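You operate a simulated robot arm through the tools that you are given. There is no shell and no other tool. Be economical: measure what you need, move in short steps, check, and stop when the job is done.

You are at the controls of a simulated two-armed robot. One attempt, no reset.

TASK
Wipe the paste off long mould 57 and oil the spot you wiped.
Fine: yellow pad for wiping, the blue dabber from the jar for oil; put both back and leave the other moulds. Set down upright: blue dabber. A coat counts when it lies all over at full strength: go over it till it gets no stronger. What is to be rubbed or washed off counts as gone when no trace of it is left.

It is judged by the outcome, as a careful person would: the job done as asked, and still so three seconds after it is handed in. It fails if anything else is knocked over, pushed out of place, dropped, spilled or broken.

THE ROBOT
Two 7-joint arms with two-finger parallel grippers on one trunk, on a base that drives. Base frame: it is fixed to the floor where the robot stands at the start and does not move with it; the origin is under the middle of the robot, x ahead of it, y to its left, z up; the surface under the hand at the start is at about z = 736. Lengths are in mm, angles in degrees, forces in N, time in s.
The left shoulder is at the start at [74, 182, 1080], the right one opposite. With the tool pointing down near the work surface each hand reaches from about 280 to 740 mm from the robot's upright axis, wherever it stands, measured 20 degrees to its own side. Payload 3.91 kg a hand.
The tool frame of a hand sits at the grasp point between the pads (the TCP): z along the fingers, y along the line on which they close. The tips reach 30 mm beyond it. Largest opening 110 mm; finger width 20, thickness 10; the body of the gripper, 48 by 112 mm, starts 55 mm behind the TCP.
Orientation is that of the tool frame in the base frame, as a unit quaternion [x, y, z, w]. With the fingers straight down and closing along the base's y, the tool's x points along the base's -x, its y along +y and its z along -z.

THE INTERFACE
- The arms move only by the tool arm_command. It takes "left_increments", "right_increments" or both (then of equal length, played together; a hand with none holds still); each is a list of rows, each a list of 7 numbers: the shift along the base's x, y, z in mm, then the turn, a rotation vector about the base's x, y, z in degrees, then the gripper command, from -1 (shut) to 1 (fully open), values between in proportion. In form: [[x, y, z, ax, ay, az, hand], ...]. A call has 1 to 12 rows; each row shifts and turns the commanded pose from where the row before left it. Each row takes 0.2 s and may step no farther than 50 mm and 8.6 degrees from the row before; otherwise, or with a gripper value out of range, the whole call is refused. Where a pose cannot be reached the arm comes as near as it can. A force on the tool above 40 N (or 10 N above the force at the start of the call, whichever is more), or a blocked arm, ends the call early, and 0.2 s more pass. The fingers move at their own pace (about 72 mm/s each) and stop on an object; they squeeze with about 43 N. The grip force told is the motor's: it shows also when the fingers shut on nothing. Time passes only in rows, and 0.2 s behind the last, so rows that do not move let the fingers close. It gives the time, the measured TCP pose, the force on the tool (base axes), the opening and the grip force at its end, in the units of the frame above (readings bear some noise), with the torque about the TCP (base axes, N m) and any sound that the robot's microphone picked up.
- Cameras (640 x 400 px; columns grow to the right, rows downward): "scene" is now at [198.8, -58.3, 1325.5]; the picture's right is [-0.65, -0.76, -0.00], its down [0.03, -0.02, -1.00] and it looks along [0.76, -0.65, 0.03] (base axes); focal length 214 px, centre (320, 200). "left" rides on the left gripper at [72, -17, -103] in its tool frame; the picture's right is [0.23, 0.97, 0.00], its down [-0.76, 0.18, -0.62] and it looks along [-0.61, 0.14, 0.78] (tool axes); focal length 222 px, centre (320, 200). "right" rides on the right gripper at [72, 17, -103] in its tool frame; the picture's right is [-0.23, 0.97, 0.00], its down [-0.76, -0.18, -0.62] and it looks along [-0.61, -0.14, 0.78] (tool axes); focal length 222 px, centre (320, 200). There is no depth. A picture from a camera that has moved, and an enlarged one, comes with that camera's place and axes in the base frame and with its lens.
- snapshot(camera): a new picture of that camera. It takes no simulated time.
- raise_lower(by): slides the trunk up (or, below 0, down) by that many mm; the arms and the scene camera ride with it, the base frame stays. It gives what a move gives, with no picture.
- base_move(legs): drives the robot by 1 to 6 legs, each [ahead, left, turn to the left] in mm, mm and degrees, along the robot's own axes; the way and the turn of a leg run together, so that a leg with both is an arc; at most 1500 mm and 180 degrees a leg. The arms and the cameras ride along, it lands a little off, and it stops where it bumps. It gives what a move gives.
- pan_tilt(pan, tilt): turns the head with the scene camera to pan (to the left, within 80 degrees either way) and tilt (down, from -29 to 69), counted from straight ahead of the robot. It gives what a move gives.
- inspect(camera, box): a new picture of the part [left, top, right, bottom] of that camera's present view, enlarged. It takes no simulated time.
- hand_in(): hands the job in; it is judged then, once.

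Go step by step. Nothing tells you exact positions but the pictures and the camera data: compare them with the known pose of the tool, close in by small moves and look again before you grip or let go. The budget is 120 turns and 108 pictures, counting those below and the enlarged ones. Unless the task says otherwise, let go and move clear before handing in, and close with one line.

The tools are called by a JSON object that holds its "fn" and its "kwargs". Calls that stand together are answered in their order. arm_command: Moves the arms, as the interface text tells. Its arguments: {"type":"object","properties":{"left_increments":{"type":"array","items":{"type":"array","items":{"type":"number"}}},"right_increments":{"type":"array","items":{"type":"array","items":{"type":"number"}}}},"required":[]} The other tools are called the same way: raise_lower (by) slides the trunk up or down; base_move (legs) drives the base; pan_tilt (pan, tilt) turns the head that bears the scene camera; snapshot (camera) takes a picture; inspect (camera, box) takes an enlarged picture of a part of a camera's view; hand_in () hands the job in.

At the start:

```text
time_s: 0.0
left_position: [368.0, -37.6, 1286.1]
left_tcp_rot: [-0.005, 1.0, -0.003, -0.006]
left_ft_force: [-0.6, 0.2, 0.0]
left_moment: [0.02, -0.02, -0.01]
left_finger_gap: 110.3
left_gripper_force: 0.0
right_position: [253.3, -349.4, 1211.7]
right_tcp_rot: [0.0, 1.0, -0.001, 0.0]
right_ft_force: [0.1, -0.1, 0.0]
right_moment: [0.03, -0.03, 0.0]
right_finger_gap: 110.0
right_gripper_force: 0.0
trunk travel left (down, up): [-344.0, 170.0]
robot x, y, heading: [-2.1, 1.1, -0.1]
head pan, tilt: [-66.3, 68.8]
```

scene: 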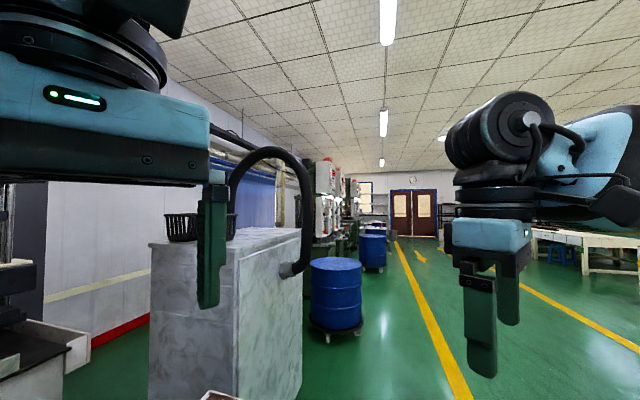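
right: 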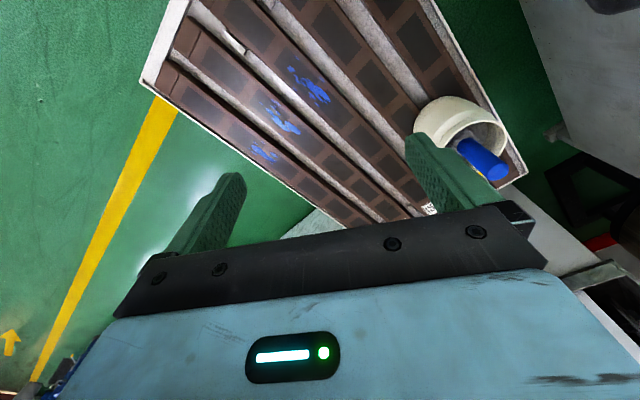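
left: 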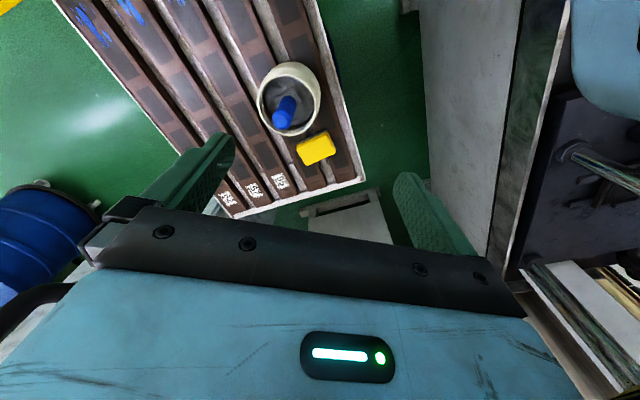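

I see a tray of long moulds ahead of the robot with the jar, blue dabber and yellow pad on it, seen by the wrist cameras. I'll tilt the head down at it first.

{"fn": "pan_tilt", "kwargs": {"pan": 0, "tilt": 60}}

{"fn": "snapshot", "kwargs": {"camera": "scene"}}

{"fn": "inspect", "kwargs": {"camera": "left", "box": [180, 50, 380, 220]}}

```text
time_s: 1.4
left_position: [377.7, -30.5, 1282.7]
left_tcp_rot: [-0.015, 1.0, -0.008, -0.016]
left_ft_force: [0.4, 0.6, -0.7]
left_moment: [-0.01, 0.02, 0.02]
left_finger_gap: 109.8
left_gripper_force: 0.2
right_position: [254.9, -349.2, 1211.9]
right_tcp_rot: [0.0, 1.0, 0.0, 0.001]
right_ft_force: [-0.1, 0.1, 1.2]
right_moment: [-0.02, 0.02, 0.01]
right_finger_gap: 110.2
right_gripper_force: 0.0
trunk travel left (down, up): [-344.0, 170.0]
robot x, y, heading: [-1.2, -4.1, 0.1]
head pan, tilt: [0.0, 60.0]
```

```text
104 pictures are left
camera scene: at [202.0, -59.3, 1312.0], right [-0.64, -0.77, 0.0], down [-0.09, 0.07, -0.99], along [0.76, -0.64, -0.11], focal length 214 px, centre (320, 200)
```

scene: 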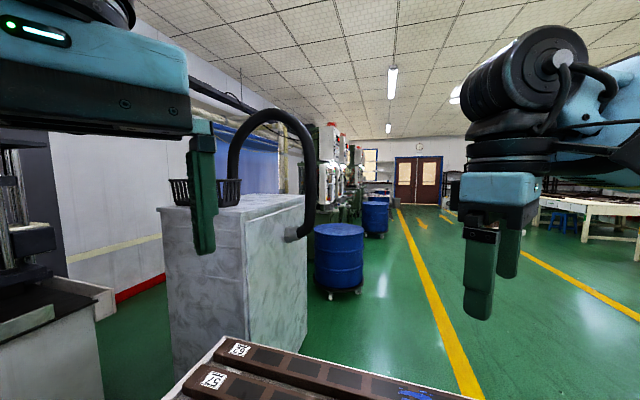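

```text
2.35 times, centred on (280, 135) of left
camera zoom: at [308.6, -48.1, 1390.4], right [-0.26, 0.97, -0.01], down [0.78, 0.21, 0.6], along [0.58, 0.15, -0.8], focal length 523 px, centre (414, 353)
```

zoom: 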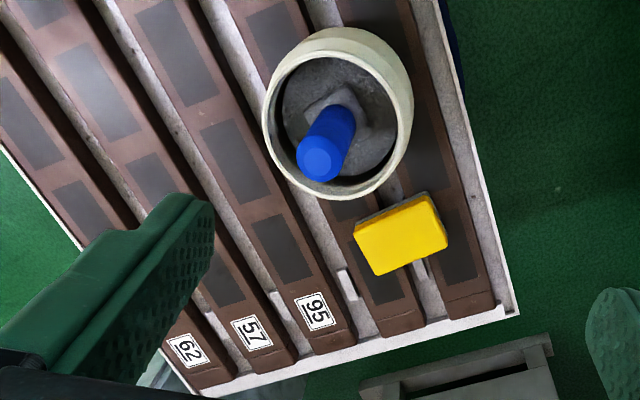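

The head barely turned although it reports the target; I'll probe once more to see how it behaves.

{"fn": "pan_tilt", "kwargs": {"pan": 0, "tilt": 60}}

{"fn": "snapshot", "kwargs": {"camera": "scene"}}

{"fn": "snapshot", "kwargs": {"camera": "right"}}

```text
time_s: 2.0
left_position: [378.2, -31.3, 1282.5]
left_tcp_rot: [-0.014, 1.0, -0.009, -0.017]
left_ft_force: [-0.2, 0.5, -0.4]
left_moment: [0.0, 0.0, -0.03]
left_finger_gap: 110.1
left_gripper_force: 0.1
right_position: [253.4, -348.7, 1211.8]
right_tcp_rot: [0.0, 1.0, 0.0, 0.0]
right_ft_force: [-0.8, 0.3, -0.8]
right_moment: [0.0, 0.01, -0.01]
right_finger_gap: 109.9
right_gripper_force: 0.1
trunk travel left (down, up): [-344.0, 170.0]
robot x, y, heading: [0.2, -0.2, -0.2]
head pan, tilt: [0.0, 60.0]
```

```text
102 pictures are left
camera scene: at [202.4, -58.9, 1311.8], right [-0.64, -0.77, 0.0], down [-0.09, 0.07, -0.99], along [0.77, -0.63, -0.12], focal length 214 px, centre (320, 200)
```

scene: 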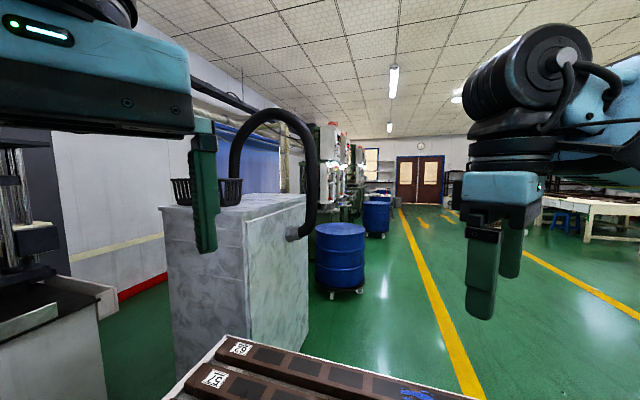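

```text
101 pictures are left
camera right: at [182.4, -332.7, 1315.5], right [0.23, 0.97, 0.0], down [0.76, -0.18, 0.62], along [0.61, -0.14, -0.78], focal length 222 px, centre (320, 200)
```

right: 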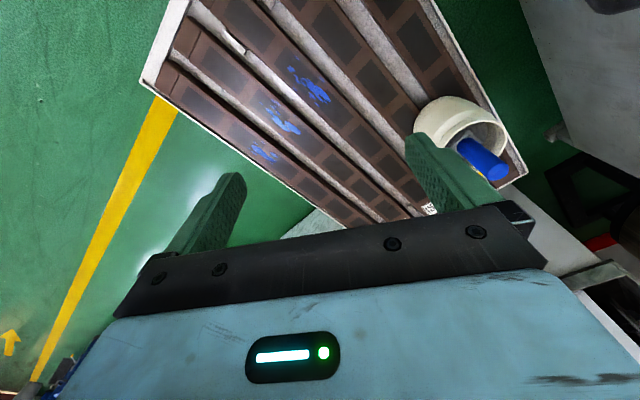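

The left forearm probably stands in the head's way (the left hand was nudged). I'll move the left arm out to the left.

{"fn": "arm_command", "kwargs": {"left_increments": [[15, 40, 0, 0, 0, 0, 1], [0, 45, 0, 0, 0, 0, 1], [0, 45, 0, 0, 0, 0, 1], [0, 45, 0, 0, 0, 0, 1], [0, 45, 0, 0, 0, 0, 1], [0, 45, -30, 0, 0, 0, 1], [0, 30, -40, 0, 0, 0, 1], [0, 0, -40, 0, 0, 0, 1]]}}

{"fn": "pan_tilt", "kwargs": {"pan": -10, "tilt": 55}}

{"fn": "snapshot", "kwargs": {"camera": "scene"}}

```text
refused: row 6 steps farther than a row can; nothing moved
```

```text
time_s: 2.7
left_position: [377.5, -30.4, 1284.0]
left_tcp_rot: [-0.015, 1.0, -0.009, -0.017]
left_ft_force: [0.3, -0.5, 1.3]
left_moment: [0.04, 0.01, 0.04]
left_finger_gap: 110.1
left_gripper_force: 0.0
right_position: [254.6, -349.4, 1211.4]
right_tcp_rot: [0.001, 1.0, 0.0, 0.0]
right_ft_force: [0.3, 0.6, -0.1]
right_moment: [0.01, -0.01, 0.01]
right_finger_gap: 109.9
right_gripper_force: 0.2
trunk travel left (down, up): [-344.0, 170.0]
robot x, y, heading: [0.5, -1.0, -0.0]
head pan, tilt: [-10.0, 55.0]
```

```text
100 pictures are left
camera scene: at [202.8, -58.4, 1311.6], right [-0.63, -0.78, 0.0], down [-0.09, 0.08, -0.99], along [0.77, -0.63, -0.12], focal length 214 px, centre (320, 200)
```

scene: 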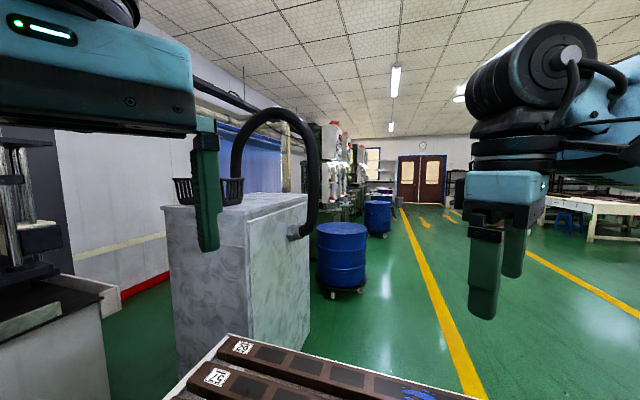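

{"fn": "arm_command", "kwargs": {"left_increments": [[15, 40, 0, 0, 0, 0, 1], [0, 45, 0, 0, 0, 0, 1], [0, 45, 0, 0, 0, 0, 1], [0, 45, 0, 0, 0, 0, 1], [0, 45, 0, 0, 0, 0, 1], [0, 45, -10, 0, 0, 0, 1], [0, 30, -30, 0, 0, 0, 1], [0, 0, -40, 0, 0, 0, 1]]}}

{"fn": "pan_tilt", "kwargs": {"pan": -10, "tilt": 55}}

{"fn": "snapshot", "kwargs": {"camera": "scene"}}

```text
time_s: 3.5
left_position: [388.1, 89.0, 1279.1]
left_tcp_rot: [-0.016, 1.0, -0.001, -0.007]
left_ft_force: [-0.8, 0.0, 0.0]
left_moment: [0.0, 0.04, -0.02]
left_finger_gap: 110.1
left_gripper_force: 0.0
left hand out of reach, approached as far as the arm can: row 3, 4
right_position: [255.3, -348.4, 1213.3]
right_tcp_rot: [0.0, 1.0, -0.002, 0.0]
right_ft_force: [0.4, -0.6, 0.2]
right_moment: [0.0, 0.05, 0.02]
right_finger_gap: 110.0
right_gripper_force: 0.1
trunk travel left (down, up): [-344.0, 170.0]
robot x, y, heading: [1.3, -1.3, -0.2]
head pan, tilt: [-10.0, 55.0]
stopped in row 4 (left hand): the force on the tool passed its limit at 56 N (the readings are from after the stop); the commanded pose is now the measured one
```

```text
time_s: 4.1
left_position: [386.2, 87.8, 1279.7]
left_tcp_rot: [-0.016, 1.0, -0.002, -0.008]
left_ft_force: [17.9, -1.3, -1.1]
left_moment: [0.13, 2.12, 0.4]
left_finger_gap: 109.6
left_gripper_force: 0.1
right_position: [254.7, -350.1, 1212.0]
right_tcp_rot: [0.0, 1.0, 0.0, 0.0]
right_ft_force: [-0.1, 0.0, -0.1]
right_moment: [0.03, 0.0, 0.0]
right_finger_gap: 110.0
right_gripper_force: 0.1
trunk travel left (down, up): [-344.0, 170.0]
robot x, y, heading: [-0.2, -2.5, 0.2]
head pan, tilt: [-10.0, 55.0]
```

```text
99 pictures are left
camera scene: at [221.9, -4.7, 1275.3], right [-0.05, -1.0, 0.0], down [-0.49, 0.02, -0.87], along [0.87, -0.04, -0.49], focal length 214 px, centre (320, 200)
```

scene: 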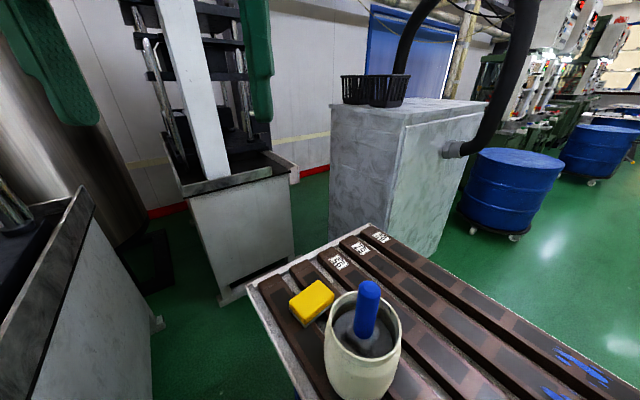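

The head moved; the left arm is still near it. I'll take the left hand forward, down, then left, clear of jar height.

{"fn": "arm_command", "kwargs": {"left_increments": [[30, 0, -20, 0, 0, 0, 1], [30, 10, -30, 0, 0, 0, 1], [10, 25, -40, 0, 0, 0, 1], [0, 30, -38, 0, 0, 0, 1], [0, 40, -20, 0, 0, 0, 1], [0, 45, 0, 0, 0, 0, 1], [0, 45, 0, 0, 0, 0, 1], [0, 45, 0, 0, 0, 0, 1]]}}

{"fn": "pan_tilt", "kwargs": {"pan": -15, "tilt": 62}}

{"fn": "snapshot", "kwargs": {"camera": "scene"}}

```text
time_s: 4.6
left_position: [422.2, 86.8, 1252.3]
left_tcp_rot: [-0.019, 1.0, 0.006, -0.001]
left_ft_force: [23.0, -12.5, -35.8]
left_moment: [2.1, -0.85, 1.69]
left_finger_gap: 109.8
left_gripper_force: 0.1
right_position: [255.7, -349.3, 1210.9]
right_tcp_rot: [0.0, 1.0, 0.0, -0.001]
right_ft_force: [-0.4, -0.2, 0.5]
right_moment: [-0.02, 0.05, 0.02]
right_finger_gap: 110.1
right_gripper_force: 0.0
trunk travel left (down, up): [-344.0, 170.0]
robot x, y, heading: [1.2, -1.5, 0.1]
head pan, tilt: [-10.0, 55.0]
stopped in row 2 (left hand): the force on the tool passed its limit at 48 N (the readings are from after the stop); the commanded pose is now the measured one
```

```text
time_s: 5.3
left_position: [419.6, 88.9, 1254.6]
left_tcp_rot: [-0.021, 1.0, 0.005, 0.0]
left_ft_force: [33.9, -30.1, -29.9]
left_moment: [3.99, 0.87, 3.67]
left_finger_gap: 109.7
left_gripper_force: 0.1
right_position: [254.4, -351.0, 1212.2]
right_tcp_rot: [0.0, 1.0, 0.0, 0.002]
right_ft_force: [-0.4, -0.9, -0.2]
right_moment: [-0.01, -0.02, 0.0]
right_finger_gap: 110.1
right_gripper_force: 0.0
trunk travel left (down, up): [-344.0, 170.0]
robot x, y, heading: [-0.6, -1.3, -0.0]
head pan, tilt: [-15.0, 62.0]
```

```text
98 pictures are left
camera scene: at [213.6, -9.5, 1255.4], right [-0.11, -0.99, 0.0], down [-0.67, 0.08, -0.74], along [0.73, -0.08, -0.67], focal length 214 px, centre (320, 200)
```

scene: 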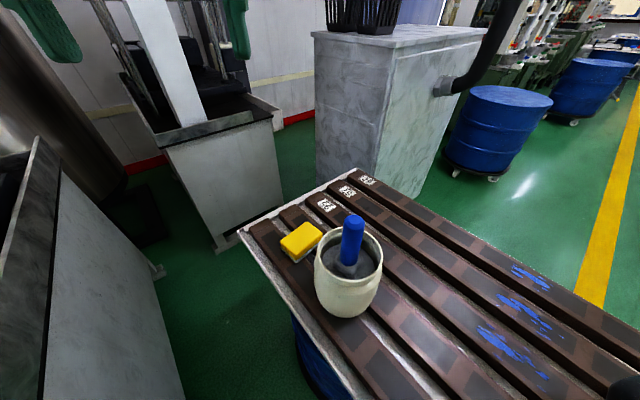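

The table is well visible, but the left wrist is still rubbing the head. I'll turn the head away, clear the left arm, and then turn back.

{"fn": "pan_tilt", "kwargs": {"pan": -65, "tilt": 60}}

{"fn": "arm_command", "kwargs": {"left_increments": [[20, 0, 0, 0, 0, 0, 1], [20, 20, 0, 0, 0, 0, 1], [20, 20, -20, 0, 0, 0, 1], [10, 25, -30, 0, 0, 0, 1]]}}

{"fn": "snapshot", "kwargs": {"camera": "left"}}

```text
time_s: 6.4
left_position: [420.2, 90.5, 1254.1]
left_tcp_rot: [-0.021, 1.0, 0.005, 0.0]
left_ft_force: [35.9, -29.7, -30.1]
left_moment: [3.89, 1.17, 3.64]
left_finger_gap: 110.1
left_gripper_force: 0.0
right_position: [253.4, -349.3, 1212.8]
right_tcp_rot: [0.0, 1.0, 0.001, -0.001]
right_ft_force: [0.1, -0.5, -1.0]
right_moment: [-0.01, -0.02, 0.0]
right_finger_gap: 110.3
right_gripper_force: 0.1
trunk travel left (down, up): [-344.0, 170.0]
robot x, y, heading: [1.2, -1.2, 0.2]
head pan, tilt: [-65.0, 60.0]
```

```text
time_s: 7.4
left_position: [487.5, 154.6, 1207.2]
left_tcp_rot: [-0.015, 1.0, 0.001, 0.001]
left_ft_force: [-0.7, 0.1, -0.9]
left_moment: [-0.04, 0.01, -0.01]
left_finger_gap: 110.0
left_gripper_force: 0.0
right_position: [255.1, -347.9, 1213.0]
right_tcp_rot: [0.0, 1.0, -0.001, 0.0]
right_ft_force: [-0.5, -0.3, 0.3]
right_moment: [-0.02, 0.03, 0.04]
right_finger_gap: 109.9
right_gripper_force: 0.0
trunk travel left (down, up): [-344.0, 170.0]
robot x, y, heading: [-0.2, 2.9, 0.0]
head pan, tilt: [-65.0, 60.0]
```

```text
97 pictures are left
camera left: at [415.9, 135.6, 1310.9], right [-0.26, 0.97, 0.0], down [0.76, 0.2, 0.62], along [0.6, 0.16, -0.78], focal length 222 px, centre (320, 200)
```

left: 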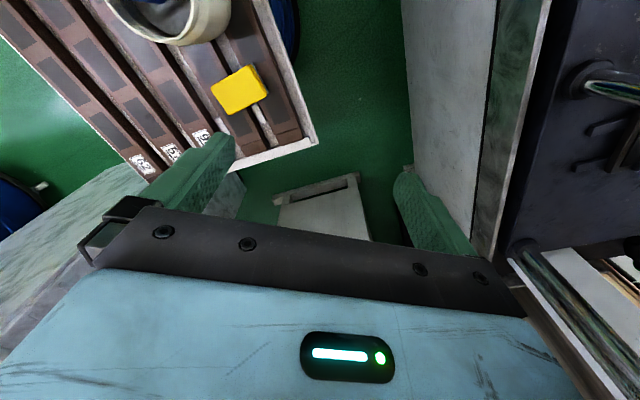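

Left arm is free now. Turning the head back for a full table view.

{"fn": "pan_tilt", "kwargs": {"pan": -25, "tilt": 62}}

{"fn": "snapshot", "kwargs": {"camera": "scene"}}

{"fn": "inspect", "kwargs": {"camera": "scene", "box": [220, 100, 420, 300]}}

```text
time_s: 8.5
left_position: [486.4, 152.5, 1205.2]
left_tcp_rot: [-0.015, 1.0, 0.002, 0.002]
left_ft_force: [0.4, 1.1, -0.1]
left_moment: [0.02, -0.03, 0.01]
left_finger_gap: 109.8
left_gripper_force: 0.0
right_position: [253.8, -350.4, 1211.2]
right_tcp_rot: [0.0, 1.0, 0.001, 0.001]
right_ft_force: [-0.5, -0.2, 0.6]
right_moment: [0.0, -0.03, -0.01]
right_finger_gap: 109.9
right_gripper_force: 0.1
trunk travel left (down, up): [-344.0, 170.0]
robot x, y, heading: [-3.1, -1.8, 0.1]
head pan, tilt: [-25.0, 62.0]
```

```text
96 pictures are left
camera scene: at [189.4, -27.5, 1229.8], right [-0.42, -0.91, 0.0], down [-0.8, 0.37, -0.47], along [0.43, -0.2, -0.88], focal length 214 px, centre (320, 200)
```

scene: 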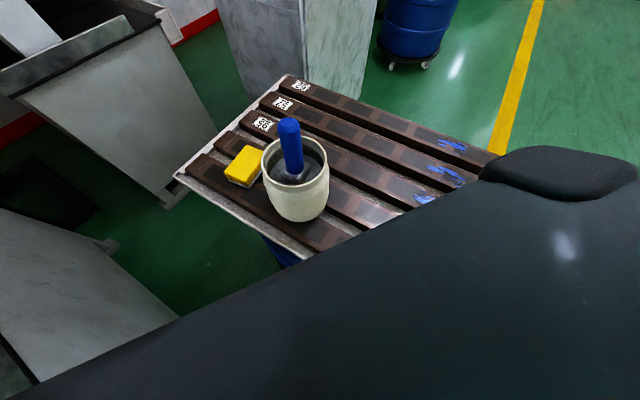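

```text
2.00 times, centred on (320, 200) of scene
camera zoom: at [189.4, -27.5, 1229.8], right [-0.42, -0.91, 0.0], down [-0.8, 0.37, -0.47], along [0.43, -0.2, -0.88], focal length 429 px, centre (320, 200)
```

zoom: 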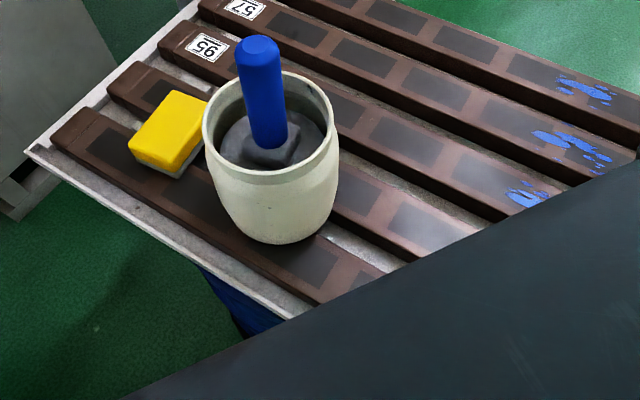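

The tray holds moulds 62, 57, 95 and two more; paste is on the first three, near the robot's right end. I estimate the pad at about (552, 9, ~800) and the 57 patch at about (341, -449). I'll park the left arm and bring the right hand over toward the pad, high.

{"fn": "arm_command", "kwargs": {"left_increments": [[-10, 40, -10, 0, 0, 0, 1], [-20, 40, -10, 0, 0, 0, 1], [-20, 30, -10, 0, 0, 0, 1], [-20, 20, 0, 0, 0, 0, 1]]}}

{"fn": "arm_command", "kwargs": {"right_increments": [[30, 30, -20, 0, 0, 0, 1], [30, 35, -15, 0, 0, 0, 1], [30, 35, -15, 0, 0, 0, 1], [30, 35, -15, 0, 0, 0, 1], [30, 35, -15, 0, 0, 0, 1], [30, 35, -15, 0, 0, 0, 1]]}}

{"fn": "snapshot", "kwargs": {"camera": "right"}}

{"fn": "snapshot", "kwargs": {"camera": "scene"}}

```text
time_s: 9.5
left_position: [415.3, 283.2, 1178.0]
left_tcp_rot: [-0.016, 1.0, 0.001, 0.001]
left_ft_force: [-0.5, 0.0, 0.4]
left_moment: [0.01, 0.01, -0.01]
left_finger_gap: 110.1
left_gripper_force: 0.0
right_position: [253.2, -348.1, 1211.4]
right_tcp_rot: [-0.001, 1.0, 0.0, 0.002]
right_ft_force: [0.1, 0.1, 0.2]
right_moment: [-0.01, 0.0, 0.02]
right_finger_gap: 110.2
right_gripper_force: 0.1
trunk travel left (down, up): [-344.0, 170.0]
robot x, y, heading: [-1.9, 0.1, 0.1]
head pan, tilt: [-25.0, 62.0]
```

```text
time_s: 10.9
left_position: [420.2, 282.3, 1175.5]
left_tcp_rot: [-0.014, 1.0, 0.001, -0.001]
left_ft_force: [0.7, 0.2, -0.6]
left_moment: [0.01, 0.04, 0.05]
left_finger_gap: 109.9
left_gripper_force: 0.1
right_position: [437.7, -142.4, 1116.0]
right_tcp_rot: [0.002, 1.0, 0.0, 0.0]
right_ft_force: [0.3, -0.2, -0.3]
right_moment: [0.01, 0.03, -0.02]
right_finger_gap: 110.0
right_gripper_force: 0.1
trunk travel left (down, up): [-344.0, 170.0]
robot x, y, heading: [-2.9, -0.6, 0.1]
head pan, tilt: [-25.0, 62.0]
```

```text
94 pictures are left
camera right: at [364.9, -125.3, 1219.2], right [0.23, 0.97, 0.0], down [0.76, -0.18, 0.62], along [0.61, -0.14, -0.78], focal length 222 px, centre (320, 200)
```

right: 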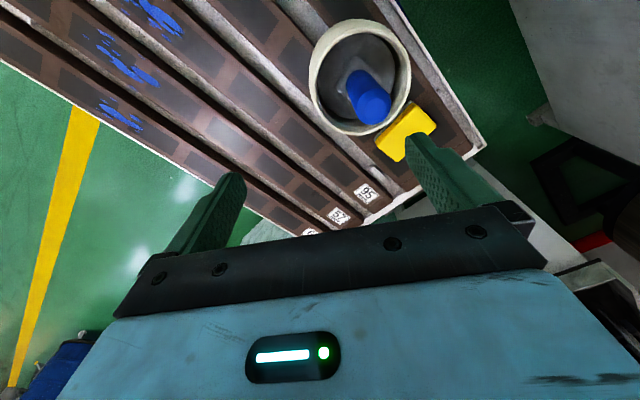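

```text
93 pictures are left
camera scene: at [192.3, -27.6, 1229.2], right [-0.42, -0.91, 0.0], down [-0.8, 0.37, -0.47], along [0.42, -0.2, -0.88], focal length 214 px, centre (320, 200)
```

scene: 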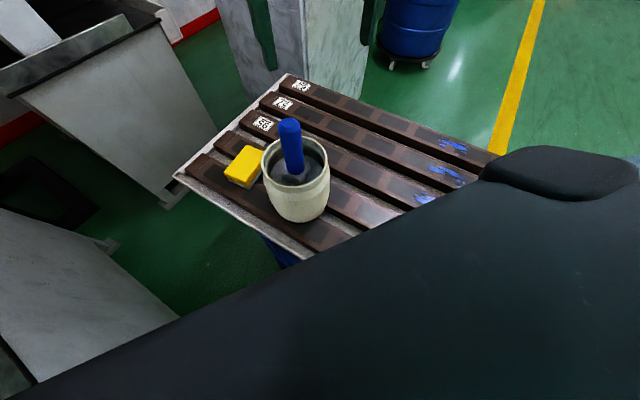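

The jar stands at about (425, -88) with its rim at z≈917, and the dabber handle top is at z≈1003; the pad is around (565, 8). I'll move the right hand high over the pad for a closer look.

{"fn": "arm_command", "kwargs": {"right_increments": [[30, 30, 0, 0, 0, 0, 1], [30, 35, 0, 0, 0, 0, 1], [30, 35, 0, 0, 0, 0, 1], [30, 35, -15, 0, 0, 0, 1], [0, 10, -45, 0, 0, 0, 1], [0, 0, -45, 0, 0, 0, 1], [0, 0, -30, 0, 0, 0, 1]]}}

{"fn": "snapshot", "kwargs": {"camera": "right"}}

{"fn": "snapshot", "kwargs": {"camera": "scene"}}

```text
time_s: 12.5
left_position: [418.0, 280.4, 1177.5]
left_tcp_rot: [-0.016, 1.0, 0.002, -0.001]
left_ft_force: [0.6, 0.2, 0.5]
left_moment: [-0.02, -0.03, 0.01]
left_finger_gap: 110.3
left_gripper_force: 0.0
right_position: [442.4, -125.4, 998.2]
right_tcp_rot: [0.001, 1.0, 0.0, 0.0]
right_ft_force: [0.2, 0.2, -0.3]
right_moment: [-0.01, -0.02, 0.04]
right_finger_gap: 109.7
right_gripper_force: 0.0
right hand out of reach, approached as far as the arm can: row 1, 2, 3, 4
trunk travel left (down, up): [-344.0, 170.0]
robot x, y, heading: [-0.7, -1.9, 0.1]
head pan, tilt: [-25.0, 62.0]
```

```text
92 pictures are left
camera right: at [370.4, -108.4, 1102.4], right [0.23, 0.97, 0.0], down [0.76, -0.18, 0.62], along [0.61, -0.14, -0.78], focal length 222 px, centre (320, 200)
```

right: 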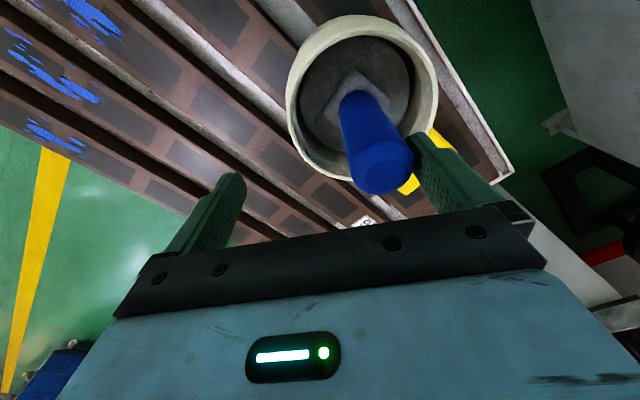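

```text
91 pictures are left
camera scene: at [190.2, -27.5, 1229.6], right [-0.42, -0.91, 0.0], down [-0.8, 0.37, -0.47], along [0.42, -0.2, -0.88], focal length 214 px, centre (320, 200)
```

scene: 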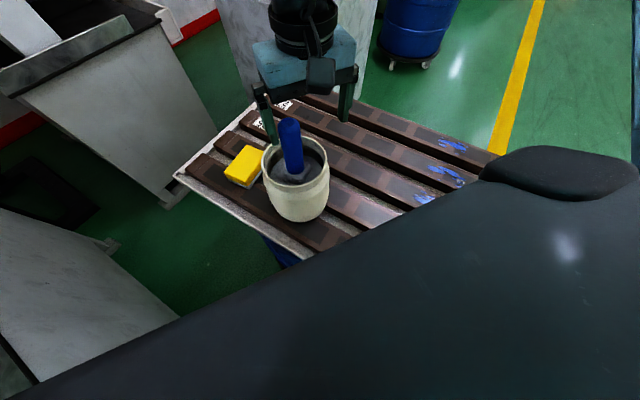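

The hand could not reach sideways at that height. I'll raise the trunk by 120 mm for better reach up high (this also lifts the hand clear of the dabber), then move on over the pad.

{"fn": "raise_lower", "kwargs": {"by": 120}}

{"fn": "arm_command", "kwargs": {"right_increments": [[30, 30, 0, 0, 0, 0, 1], [30, 35, 0, 0, 0, 0, 1], [30, 35, 0, 0, 0, 0, 1], [30, 35, 0, 0, 0, 0, 1]]}}

{"fn": "snapshot", "kwargs": {"camera": "right"}}

{"fn": "snapshot", "kwargs": {"camera": "scene"}}

```text
time_s: 14.0
left_position: [418.1, 283.1, 1295.4]
left_tcp_rot: [-0.014, 1.0, 0.003, 0.001]
left_ft_force: [0.4, -0.6, 0.5]
left_moment: [0.0, 0.0, 0.02]
left_finger_gap: 110.3
left_gripper_force: 0.0
right_position: [442.5, -125.6, 1117.6]
right_tcp_rot: [0.0, 1.0, 0.0, -0.001]
right_ft_force: [0.1, 0.5, -0.6]
right_moment: [0.02, 0.0, 0.01]
right_finger_gap: 109.9
right_gripper_force: 0.1
trunk travel left (down, up): [-464.0, 50.0]
robot x, y, heading: [-0.8, 1.7, -0.3]
head pan, tilt: [-25.0, 62.0]
```

```text
time_s: 15.0
left_position: [416.6, 282.6, 1296.7]
left_tcp_rot: [-0.015, 1.0, 0.003, 0.001]
left_ft_force: [0.3, -0.3, -0.5]
left_moment: [-0.02, 0.02, -0.03]
left_finger_gap: 109.8
left_gripper_force: 0.1
right_position: [445.1, -125.2, 1115.6]
right_tcp_rot: [0.0, 1.0, 0.0, 0.0]
right_ft_force: [-0.3, -0.5, 0.0]
right_moment: [-0.01, 0.0, 0.01]
right_finger_gap: 109.8
right_gripper_force: 0.0
right hand out of reach, approached as far as the arm can: row 1, 2, 3, 4
trunk travel left (down, up): [-464.0, 50.0]
robot x, y, heading: [1.6, 2.2, 0.1]
head pan, tilt: [-25.0, 62.0]
```

```text
90 pictures are left
camera right: at [372.9, -109.6, 1219.6], right [0.23, 0.97, 0.0], down [0.76, -0.18, 0.62], along [0.61, -0.14, -0.78], focal length 222 px, centre (320, 200)
```

right: 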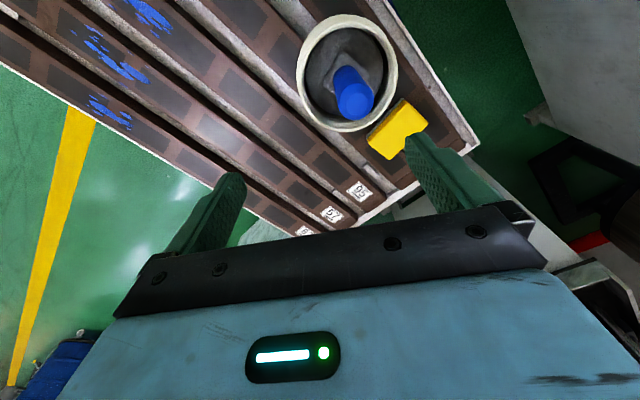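

```text
89 pictures are left
camera scene: at [128.0, -27.4, 1368.2], right [-0.42, -0.91, 0.0], down [-0.8, 0.37, -0.47], along [0.43, -0.2, -0.88], focal length 214 px, centre (320, 200)
```

scene: 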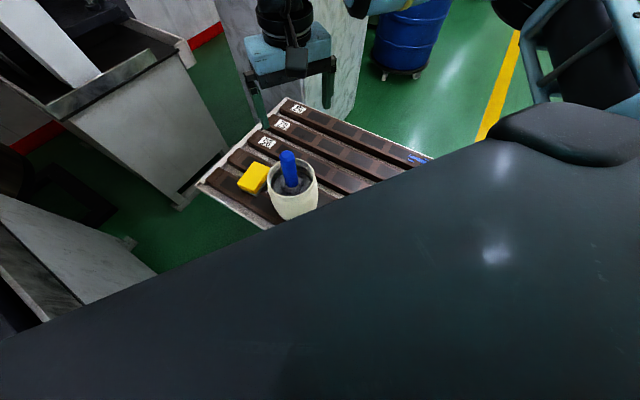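

I'll probe which direction is limited: small separate moves in y, x and yaw.

{"fn": "arm_command", "kwargs": {"right_increments": [[0, 20, 0, 0, 0, 0, 1], [0, 20, 0, 0, 0, 0, 1]]}}

{"fn": "arm_command", "kwargs": {"right_increments": [[20, 0, 0, 0, 0, 0, 1], [20, 0, 0, 0, 0, 0, 1]]}}

{"fn": "arm_command", "kwargs": {"right_increments": [[0, 0, 0, 0, 0, -8, 1], [0, 0, 0, 0, 0, -8, 1], [0, 0, 0, 0, 0, -8, 1]]}}

{"fn": "arm_command", "kwargs": {"right_increments": [[20, 20, 0, 0, 0, 0, 1], [20, 20, 0, 0, 0, 0, 1]]}}

```text
time_s: 15.6
left_position: [417.6, 282.5, 1296.8]
left_tcp_rot: [-0.015, 1.0, 0.002, 0.001]
left_ft_force: [0.6, -0.1, 0.0]
left_moment: [0.0, 0.04, 0.04]
left_finger_gap: 110.1
left_gripper_force: 0.0
right_position: [438.4, -123.2, 1113.2]
right_tcp_rot: [0.0, 1.0, 0.0, 0.001]
right_ft_force: [0.1, 0.2, 0.1]
right_moment: [0.03, 0.03, -0.01]
right_finger_gap: 110.0
right_gripper_force: 0.0
right hand out of reach, approached as far as the arm can: row 1, 2
trunk travel left (down, up): [-464.0, 50.0]
robot x, y, heading: [-1.6, -1.8, 0.1]
head pan, tilt: [-25.0, 62.0]
```

```text
time_s: 16.2
left_position: [418.3, 283.0, 1296.1]
left_tcp_rot: [-0.015, 1.0, 0.002, 0.001]
left_ft_force: [-0.7, 0.3, 0.0]
left_moment: [-0.01, -0.02, -0.02]
left_finger_gap: 110.2
left_gripper_force: 0.0
right_position: [467.6, -138.6, 1114.1]
right_tcp_rot: [-0.001, 1.0, 0.0, 0.002]
right_ft_force: [-0.2, 0.8, 0.1]
right_moment: [0.01, 0.02, -0.01]
right_finger_gap: 110.0
right_gripper_force: 0.1
right hand out of reach, approached as far as the arm can: row 1, 2
trunk travel left (down, up): [-464.0, 50.0]
robot x, y, heading: [0.0, 1.2, 0.1]
head pan, tilt: [-25.0, 62.0]
```

```text
time_s: 17.0
left_position: [418.3, 283.2, 1296.8]
left_tcp_rot: [-0.015, 1.0, 0.003, 0.001]
left_ft_force: [0.9, 0.3, -0.1]
left_moment: [-0.02, 0.0, 0.0]
left_finger_gap: 110.1
left_gripper_force: 0.1
right_position: [467.0, -138.7, 1114.9]
right_tcp_rot: [0.209, 0.978, 0.0, 0.001]
right_ft_force: [0.1, 0.6, 0.3]
right_moment: [0.01, -0.01, -0.01]
right_finger_gap: 109.9
right_gripper_force: 0.0
trunk travel left (down, up): [-464.0, 50.0]
robot x, y, heading: [-1.9, 3.6, -0.1]
head pan, tilt: [-25.0, 62.0]
```

```text
time_s: 17.6
left_position: [417.7, 283.6, 1297.8]
left_tcp_rot: [-0.015, 1.0, 0.002, 0.001]
left_ft_force: [0.3, 1.3, 0.9]
left_moment: [-0.03, -0.02, 0.02]
left_finger_gap: 110.0
left_gripper_force: 0.2
right_position: [466.7, -138.5, 1113.8]
right_tcp_rot: [0.208, 0.978, 0.0, 0.0]
right_ft_force: [0.5, 0.9, -0.2]
right_moment: [0.03, -0.04, -0.01]
right_finger_gap: 110.0
right_gripper_force: 0.1
right hand out of reach, approached as far as the arm can: row 1, 2
trunk travel left (down, up): [-464.0, 50.0]
robot x, y, heading: [-1.2, -2.1, -0.1]
head pan, tilt: [-25.0, 62.0]
```

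The right arm cannot swing further across toward the left. I'll tuck the left hand in a bit and turn the base 20° to the left so the pad, jar and patch all lie on the right arm's side.

{"fn": "arm_command", "kwargs": {"left_increments": [[-30, -20, -20, 0, 0, 0, 1], [-30, -20, -20, 0, 0, 0, 1], [-20, -10, -20, 0, 0, 0, 1]]}}

{"fn": "base_move", "kwargs": {"legs": [[0, 0, 20]]}}

{"fn": "pan_tilt", "kwargs": {"pan": -45, "tilt": 50}}

{"fn": "snapshot", "kwargs": {"camera": "scene"}}

{"fn": "snapshot", "kwargs": {"camera": "right"}}

```text
time_s: 18.4
left_position: [334.8, 234.8, 1236.9]
left_tcp_rot: [-0.015, 1.0, 0.001, 0.001]
left_ft_force: [-0.1, 0.5, 0.0]
left_moment: [0.0, -0.02, 0.02]
left_finger_gap: 109.8
left_gripper_force: 0.0
right_position: [466.4, -138.9, 1114.7]
right_tcp_rot: [0.208, 0.978, 0.0, 0.001]
right_ft_force: [-0.6, 0.1, -0.2]
right_moment: [0.02, 0.03, 0.0]
right_finger_gap: 110.0
right_gripper_force: 0.0
trunk travel left (down, up): [-464.0, 50.0]
robot x, y, heading: [2.0, -0.6, 0.2]
head pan, tilt: [-25.0, 62.0]
```

```text
time_s: 19.9
left_position: [235.3, 335.3, 1237.3]
left_tcp_rot: [-0.189, 0.982, 0.001, 0.001]
left_ft_force: [-0.2, 0.5, 0.4]
left_moment: [-0.01, 0.03, 0.02]
left_finger_gap: 110.0
left_gripper_force: 0.0
right_position: [486.2, 30.0, 1115.2]
right_tcp_rot: [0.034, 0.999, 0.0, 0.003]
right_ft_force: [0.3, 0.6, -0.5]
right_moment: [-0.03, 0.01, -0.01]
right_finger_gap: 109.9
right_gripper_force: 0.0
trunk travel left (down, up): [-464.0, 50.0]
robot x, y, heading: [-3.9, 2.8, 20.4]
head pan, tilt: [-25.0, 62.0]
```

```text
time_s: 20.7
left_position: [235.8, 335.7, 1237.1]
left_tcp_rot: [-0.188, 0.982, 0.002, 0.0]
left_ft_force: [-0.5, 0.4, 0.1]
left_moment: [0.01, -0.01, 0.01]
left_finger_gap: 110.2
left_gripper_force: 0.1
right_position: [486.6, 30.0, 1114.2]
right_tcp_rot: [0.034, 0.999, -0.001, 0.001]
right_ft_force: [-0.3, 0.8, -0.2]
right_moment: [0.0, -0.03, 0.01]
right_finger_gap: 110.0
right_gripper_force: 0.1
trunk travel left (down, up): [-464.0, 50.0]
robot x, y, heading: [0.8, 4.1, 20.0]
head pan, tilt: [-45.0, 50.0]
```

```text
88 pictures are left
camera scene: at [135.2, -7.8, 1383.0], right [-0.42, -0.91, 0.0], down [-0.7, 0.32, -0.64], along [0.58, -0.27, -0.77], focal length 214 px, centre (320, 200)
```

scene: 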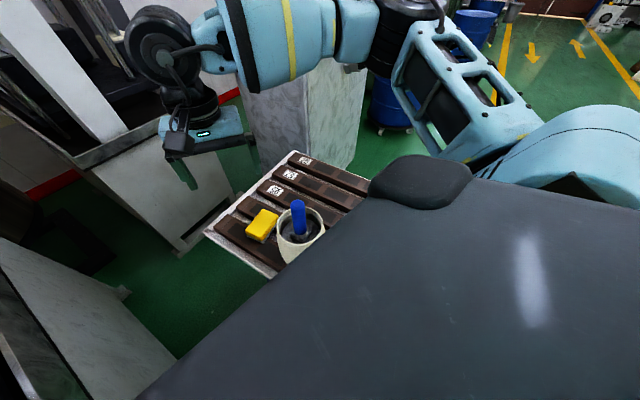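

```text
87 pictures are left
camera right: at [416.1, 51.3, 1218.2], right [0.29, 0.96, 0.0], down [0.75, -0.23, 0.62], along [0.6, -0.18, -0.78], focal length 222 px, centre (320, 200)
```

right: 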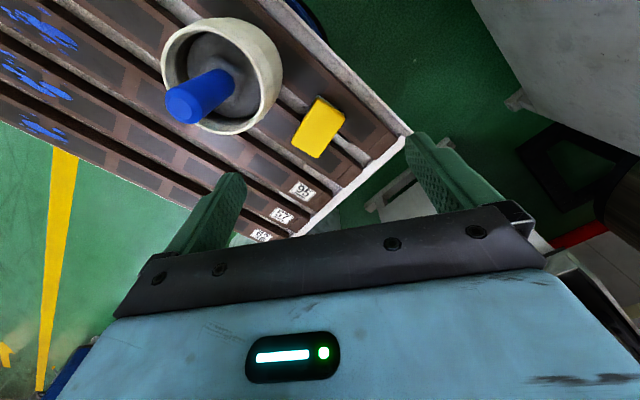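

The turn worked and the pad is seen clearly: its top is about (569, 2, 787). I'll inspect the pad's orientation and the labels.

{"fn": "inspect", "kwargs": {"camera": "right", "box": [230, 80, 390, 250]}}

{"fn": "inspect", "kwargs": {"camera": "right", "box": [0, 0, 200, 150]}}

```text
2.35 times, centred on (310, 165) of right
camera zoom: at [416.1, 51.3, 1218.2], right [0.29, 0.96, 0.0], down [0.75, -0.23, 0.62], along [0.6, -0.18, -0.78], focal length 523 px, centre (344, 282)
```

zoom: 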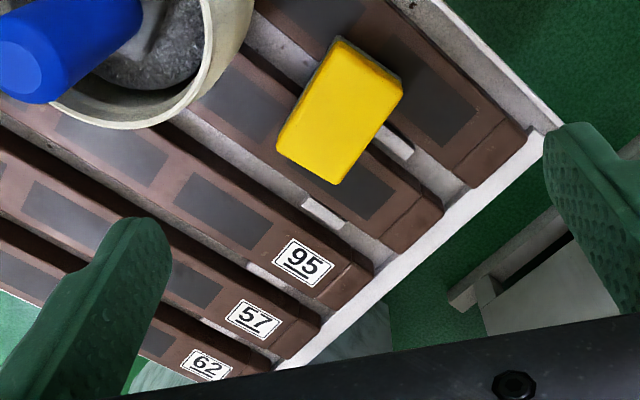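

```text
2.67 times, centred on (100, 75) of right
camera zoom: at [416.1, 51.3, 1218.2], right [0.29, 0.96, 0.0], down [0.75, -0.23, 0.62], along [0.6, -0.18, -0.78], focal length 592 px, centre (907, 533)
```

zoom: 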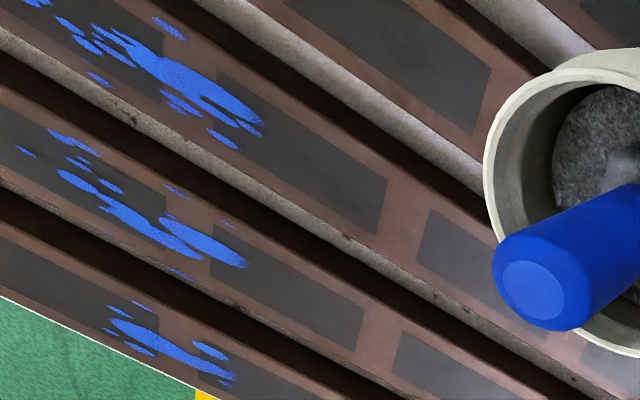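

Labels confirm 57 is the second mould, and its patch is the middle one. The pad is about 64×100×25 mm, centred near (578, -2), top z≈787, mould tops z≈762. I'll turn the tool so it closes across the 64 mm side (along ~37°), above the pad.

{"fn": "arm_command", "kwargs": {"right_increments": [[15, 0, 0, 0, 0, -8, 1], [15, 0, 0, 0, 0, -8, 1], [15, 0, 0, 0, 0, -8, 1], [15, -10, 0, 0, 0, -8, 1], [15, -10, 0, 0, 0, -8, 1], [15, -10, 0, 0, 0, -8, 1]]}}

{"fn": "snapshot", "kwargs": {"camera": "right"}}

```text
time_s: 22.1
left_position: [235.0, 334.8, 1236.3]
left_tcp_rot: [-0.189, 0.982, 0.002, 0.001]
left_ft_force: [-0.5, 0.5, -0.1]
left_moment: [0.01, -0.03, 0.0]
left_finger_gap: 110.2
left_gripper_force: 0.1
right_position: [574.2, -5.5, 1114.1]
right_tcp_rot: [0.407, 0.913, 0.001, 0.0]
right_ft_force: [-0.7, -1.3, -0.7]
right_moment: [0.0, -0.02, -0.02]
right_finger_gap: 110.1
right_gripper_force: 0.0
right hand out of reach, approached as far as the arm can: row 2, 3
trunk travel left (down, up): [-464.0, 50.0]
robot x, y, heading: [2.2, -0.5, 20.2]
head pan, tilt: [-45.0, 50.0]
```

```text
84 pictures are left
camera right: at [538.0, 58.6, 1218.4], right [0.88, 0.48, 0.0], down [0.38, -0.69, 0.62], along [0.3, -0.55, -0.78], focal length 222 px, centre (320, 200)
```

right: 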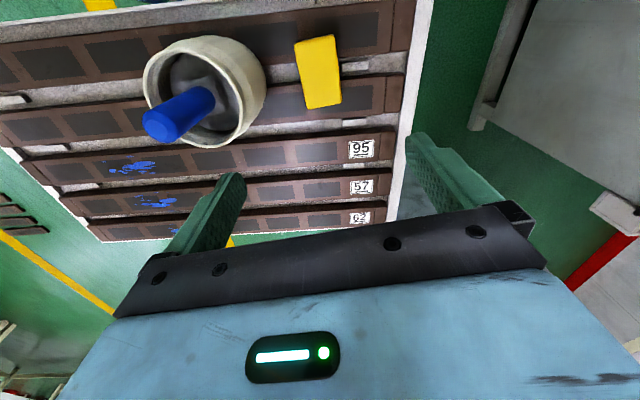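

Orientation is nearly right. I'll yaw another −5°, shift onto the pad's centre estimate (570, 0), and go down to z≈890.

{"fn": "arm_command", "kwargs": {"right_increments": [[-2, 3, -45, 0, 0, -5, 1], [-2, 2, -45, 0, 0, 0, 1], [0, 0, -45, 0, 0, 0, 1], [0, 0, -45, 0, 0, 0, 1], [0, 0, -45, 0, 0, 0, 1]]}}

{"fn": "snapshot", "kwargs": {"camera": "right"}}

```text
time_s: 23.3
left_position: [234.5, 336.4, 1238.2]
left_tcp_rot: [-0.189, 0.982, 0.001, 0.001]
left_ft_force: [1.2, 0.3, 0.7]
left_moment: [-0.03, -0.01, -0.05]
left_finger_gap: 110.1
left_gripper_force: 0.0
right_position: [565.6, -18.0, 896.3]
right_tcp_rot: [0.446, 0.895, 0.001, 0.001]
right_ft_force: [-0.8, -0.3, -0.4]
right_moment: [0.01, 0.02, 0.03]
right_finger_gap: 109.9
right_gripper_force: 0.0
right hand out of reach, approached as far as the arm can: row 5
trunk travel left (down, up): [-464.0, 50.0]
robot x, y, heading: [1.9, 1.5, 20.0]
head pan, tilt: [-45.0, 50.0]
```

```text
83 pictures are left
camera right: at [534.8, 49.9, 1000.4], right [0.91, 0.41, 0.0], down [0.32, -0.72, 0.62], along [0.25, -0.57, -0.78], focal length 222 px, centre (320, 200)
```

right: 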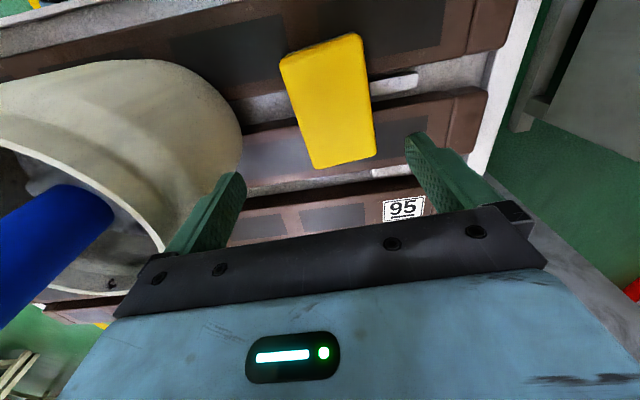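

The arm hits its limit again (it got pulled to y=-18); pad centre is (573, -4) and orientation fits. I'll lift slightly, turn the base a further 8° left, then correct.

{"fn": "arm_command", "kwargs": {"right_increments": [[0, 0, 40, 0, 0, 0, 1], [0, 0, 40, 0, 0, 0, 1]]}}

{"fn": "base_move", "kwargs": {"legs": [[0, 0, 8]]}}

{"fn": "arm_command", "kwargs": {"right_increments": [[0, -20, 0, 0, 0, -4, 1], [0, -20, 0, 0, 0, -4, 1]]}}

```text
time_s: 23.9
left_position: [234.8, 335.9, 1237.1]
left_tcp_rot: [-0.189, 0.982, 0.002, 0.0]
left_ft_force: [-0.9, -0.9, -0.6]
left_moment: [0.03, 0.01, -0.01]
left_finger_gap: 110.0
left_gripper_force: 0.0
right_position: [561.3, -18.9, 977.3]
right_tcp_rot: [0.446, 0.895, 0.0, 0.001]
right_ft_force: [-0.1, -0.4, -0.2]
right_moment: [-0.03, 0.0, 0.02]
right_finger_gap: 110.1
right_gripper_force: 0.1
trunk travel left (down, up): [-464.0, 50.0]
robot x, y, heading: [-0.7, -0.2, 19.8]
head pan, tilt: [-45.0, 50.0]
```

```text
time_s: 24.9
left_position: [186.8, 365.2, 1237.6]
left_tcp_rot: [-0.257, 0.966, 0.003, 0.0]
left_ft_force: [0.4, 0.0, 0.1]
left_moment: [-0.02, 0.03, 0.0]
left_finger_gap: 110.2
left_gripper_force: 0.1
right_position: [559.0, 61.0, 976.8]
right_tcp_rot: [0.382, 0.924, 0.0, 0.001]
right_ft_force: [0.9, -0.1, 0.0]
right_moment: [-0.02, 0.01, 0.05]
right_finger_gap: 109.8
right_gripper_force: 0.0
trunk travel left (down, up): [-464.0, 50.0]
robot x, y, heading: [4.3, -1.0, 28.1]
head pan, tilt: [-45.0, 50.0]
```

```text
time_s: 25.5
left_position: [185.9, 365.6, 1236.8]
left_tcp_rot: [-0.257, 0.966, 0.001, 0.0]
left_ft_force: [-0.9, 0.3, 0.4]
left_moment: [0.01, -0.01, 0.0]
left_finger_gap: 110.1
left_gripper_force: 0.1
right_position: [560.1, 20.5, 977.7]
right_tcp_rot: [0.446, 0.895, 0.0, -0.001]
right_ft_force: [0.9, 0.1, 0.0]
right_moment: [0.0, 0.02, 0.0]
right_finger_gap: 110.2
right_gripper_force: 0.1
trunk travel left (down, up): [-464.0, 50.0]
robot x, y, heading: [3.5, -0.6, 28.0]
head pan, tilt: [-45.0, 50.0]
```

{"fn": "arm_command", "kwargs": {"right_increments": [[7, -12, -20, 0, 0, 0, 1], [6, -12, -40, 0, 0, 0, 1], [0, 0, -40, 0, 0, 0, 1], [0, 0, -35, 0, 0, 0, 1]]}}

{"fn": "snapshot", "kwargs": {"camera": "right"}}

{"fn": "snapshot", "kwargs": {"camera": "scene"}}

```text
time_s: 26.5
left_position: [187.3, 365.1, 1237.4]
left_tcp_rot: [-0.258, 0.966, 0.002, -0.001]
left_ft_force: [0.5, -0.8, -0.1]
left_moment: [0.01, 0.01, -0.01]
left_finger_gap: 109.9
left_gripper_force: 0.1
right_position: [572.6, -4.0, 840.2]
right_tcp_rot: [0.445, 0.895, 0.001, 0.002]
right_ft_force: [0.2, -1.1, -1.1]
right_moment: [0.02, -0.01, 0.0]
right_finger_gap: 110.0
right_gripper_force: 0.1
trunk travel left (down, up): [-464.0, 50.0]
robot x, y, heading: [3.0, -0.8, 28.3]
head pan, tilt: [-45.0, 50.0]
```

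```text
82 pictures are left
camera right: at [543.4, 63.6, 943.1], right [0.91, 0.41, 0.0], down [0.32, -0.71, 0.62], along [0.25, -0.57, -0.78], focal length 222 px, centre (320, 200)
```

right: 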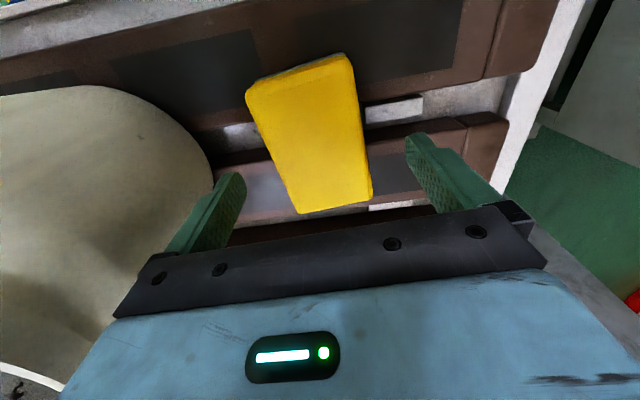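

```text
81 pictures are left
camera scene: at [135.5, 11.1, 1382.9], right [-0.29, -0.96, 0.0], down [-0.73, 0.22, -0.64], along [0.61, -0.19, -0.77], focal length 214 px, centre (320, 200)
```

scene: 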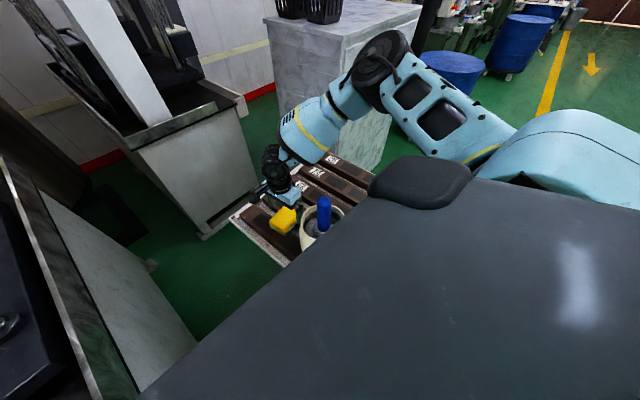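

The hand is centred over the pad. Lowering to about z=803 and closing.

{"fn": "arm_command", "kwargs": {"right_increments": [[0, -2, -20, 0, 0, 0, 1], [0, 0, -17, 0, 0, 0, 1]]}}

{"fn": "arm_command", "kwargs": {"right_increments": [[0, 0, 0, 0, 0, 0, -1], [0, 0, 0, 0, 0, 0, -1], [0, 0, 0, 0, 0, 0, -1], [0, 0, 0, 0, 0, 0, -1]]}}

{"fn": "snapshot", "kwargs": {"camera": "right"}}

```text
time_s: 27.1
left_position: [186.9, 365.0, 1236.6]
left_tcp_rot: [-0.257, 0.967, 0.002, 0.001]
left_ft_force: [-0.6, 0.2, 0.6]
left_moment: [-0.02, 0.04, 0.02]
left_finger_gap: 110.2
left_gripper_force: 0.2
right_position: [571.2, -8.4, 806.7]
right_tcp_rot: [0.446, 0.895, 0.002, 0.002]
right_ft_force: [0.8, -0.6, -0.1]
right_moment: [-0.03, -0.02, -0.02]
right_finger_gap: 110.0
right_gripper_force: 0.2
right hand out of reach, approached as far as the arm can: row 2
trunk travel left (down, up): [-464.0, 50.0]
robot x, y, heading: [0.5, -0.7, 28.3]
head pan, tilt: [-45.0, 50.0]
```

```text
time_s: 28.1
left_position: [188.0, 364.8, 1236.6]
left_tcp_rot: [-0.256, 0.967, 0.003, 0.0]
left_ft_force: [0.6, 0.6, -0.3]
left_moment: [0.03, 0.0, 0.0]
left_finger_gap: 109.9
left_gripper_force: 0.0
right_position: [570.1, -8.5, 806.8]
right_tcp_rot: [0.446, 0.895, 0.0, 0.001]
right_ft_force: [0.2, 0.2, 0.0]
right_moment: [0.02, 0.07, 0.05]
right_finger_gap: 64.8
right_gripper_force: 42.9
trunk travel left (down, up): [-464.0, 50.0]
robot x, y, heading: [-2.0, 5.2, 28.2]
head pan, tilt: [-45.0, 50.0]
```

```text
80 pictures are left
camera right: at [541.5, 59.4, 910.5], right [0.91, 0.41, 0.0], down [0.32, -0.72, 0.62], along [0.25, -0.57, -0.78], focal length 222 px, centre (320, 200)
```

right: 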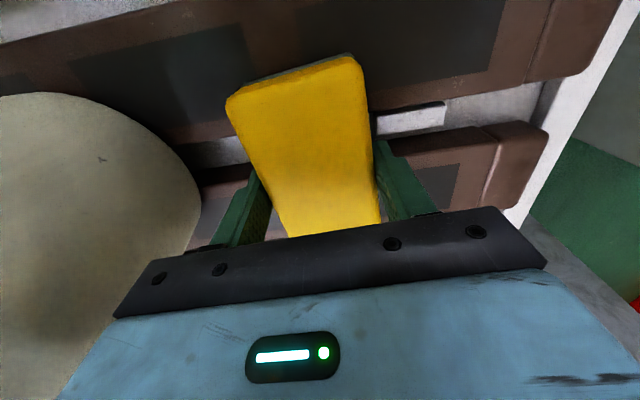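

The pad is gripped (64.8 mm). I'll note the return pose (570, −8.5, 807, yaw −53°), lift high above the jar, and turn the base back to bring the hand toward the patch.

{"fn": "arm_command", "kwargs": {"right_increments": [[0, 0, 45, 0, 0, 0, -1], [0, 0, 45, 0, 0, 0, -1], [0, 0, 45, 0, 0, 0, -1], [0, 0, 45, 0, 0, 0, -1], [0, 0, 45, 0, 0, 0, -1], [0, 0, 45, 0, 0, 0, -1], [0, 0, 15, 0, 0, 0, -1]]}}

{"fn": "snapshot", "kwargs": {"camera": "right"}}

```text
time_s: 29.7
left_position: [186.5, 365.2, 1237.2]
left_tcp_rot: [-0.258, 0.966, 0.002, 0.001]
left_ft_force: [0.3, 0.3, -0.3]
left_moment: [-0.02, -0.01, 0.04]
left_finger_gap: 109.9
left_gripper_force: 0.0
right_position: [572.0, -9.8, 1094.5]
right_tcp_rot: [0.445, 0.895, -0.001, 0.0]
right_ft_force: [0.3, 0.8, -0.9]
right_moment: [-0.02, -0.01, 0.01]
right_finger_gap: 64.5
right_gripper_force: 43.6
trunk travel left (down, up): [-464.0, 50.0]
robot x, y, heading: [-1.1, 0.5, 28.0]
head pan, tilt: [-45.0, 50.0]
```

```text
79 pictures are left
camera right: at [542.2, 58.3, 1198.4], right [0.91, 0.41, 0.0], down [0.32, -0.71, 0.62], along [0.25, -0.57, -0.78], focal length 222 px, centre (320, 200)
```

right: 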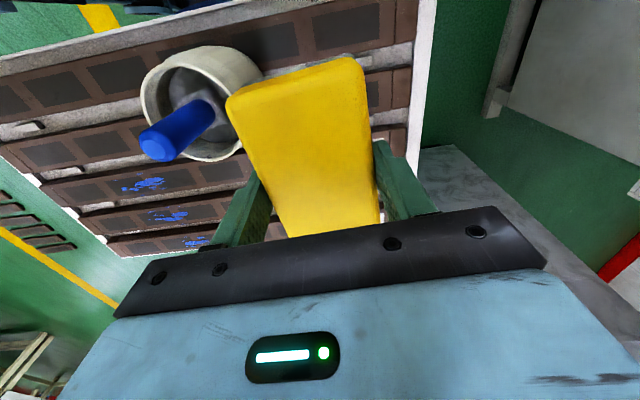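

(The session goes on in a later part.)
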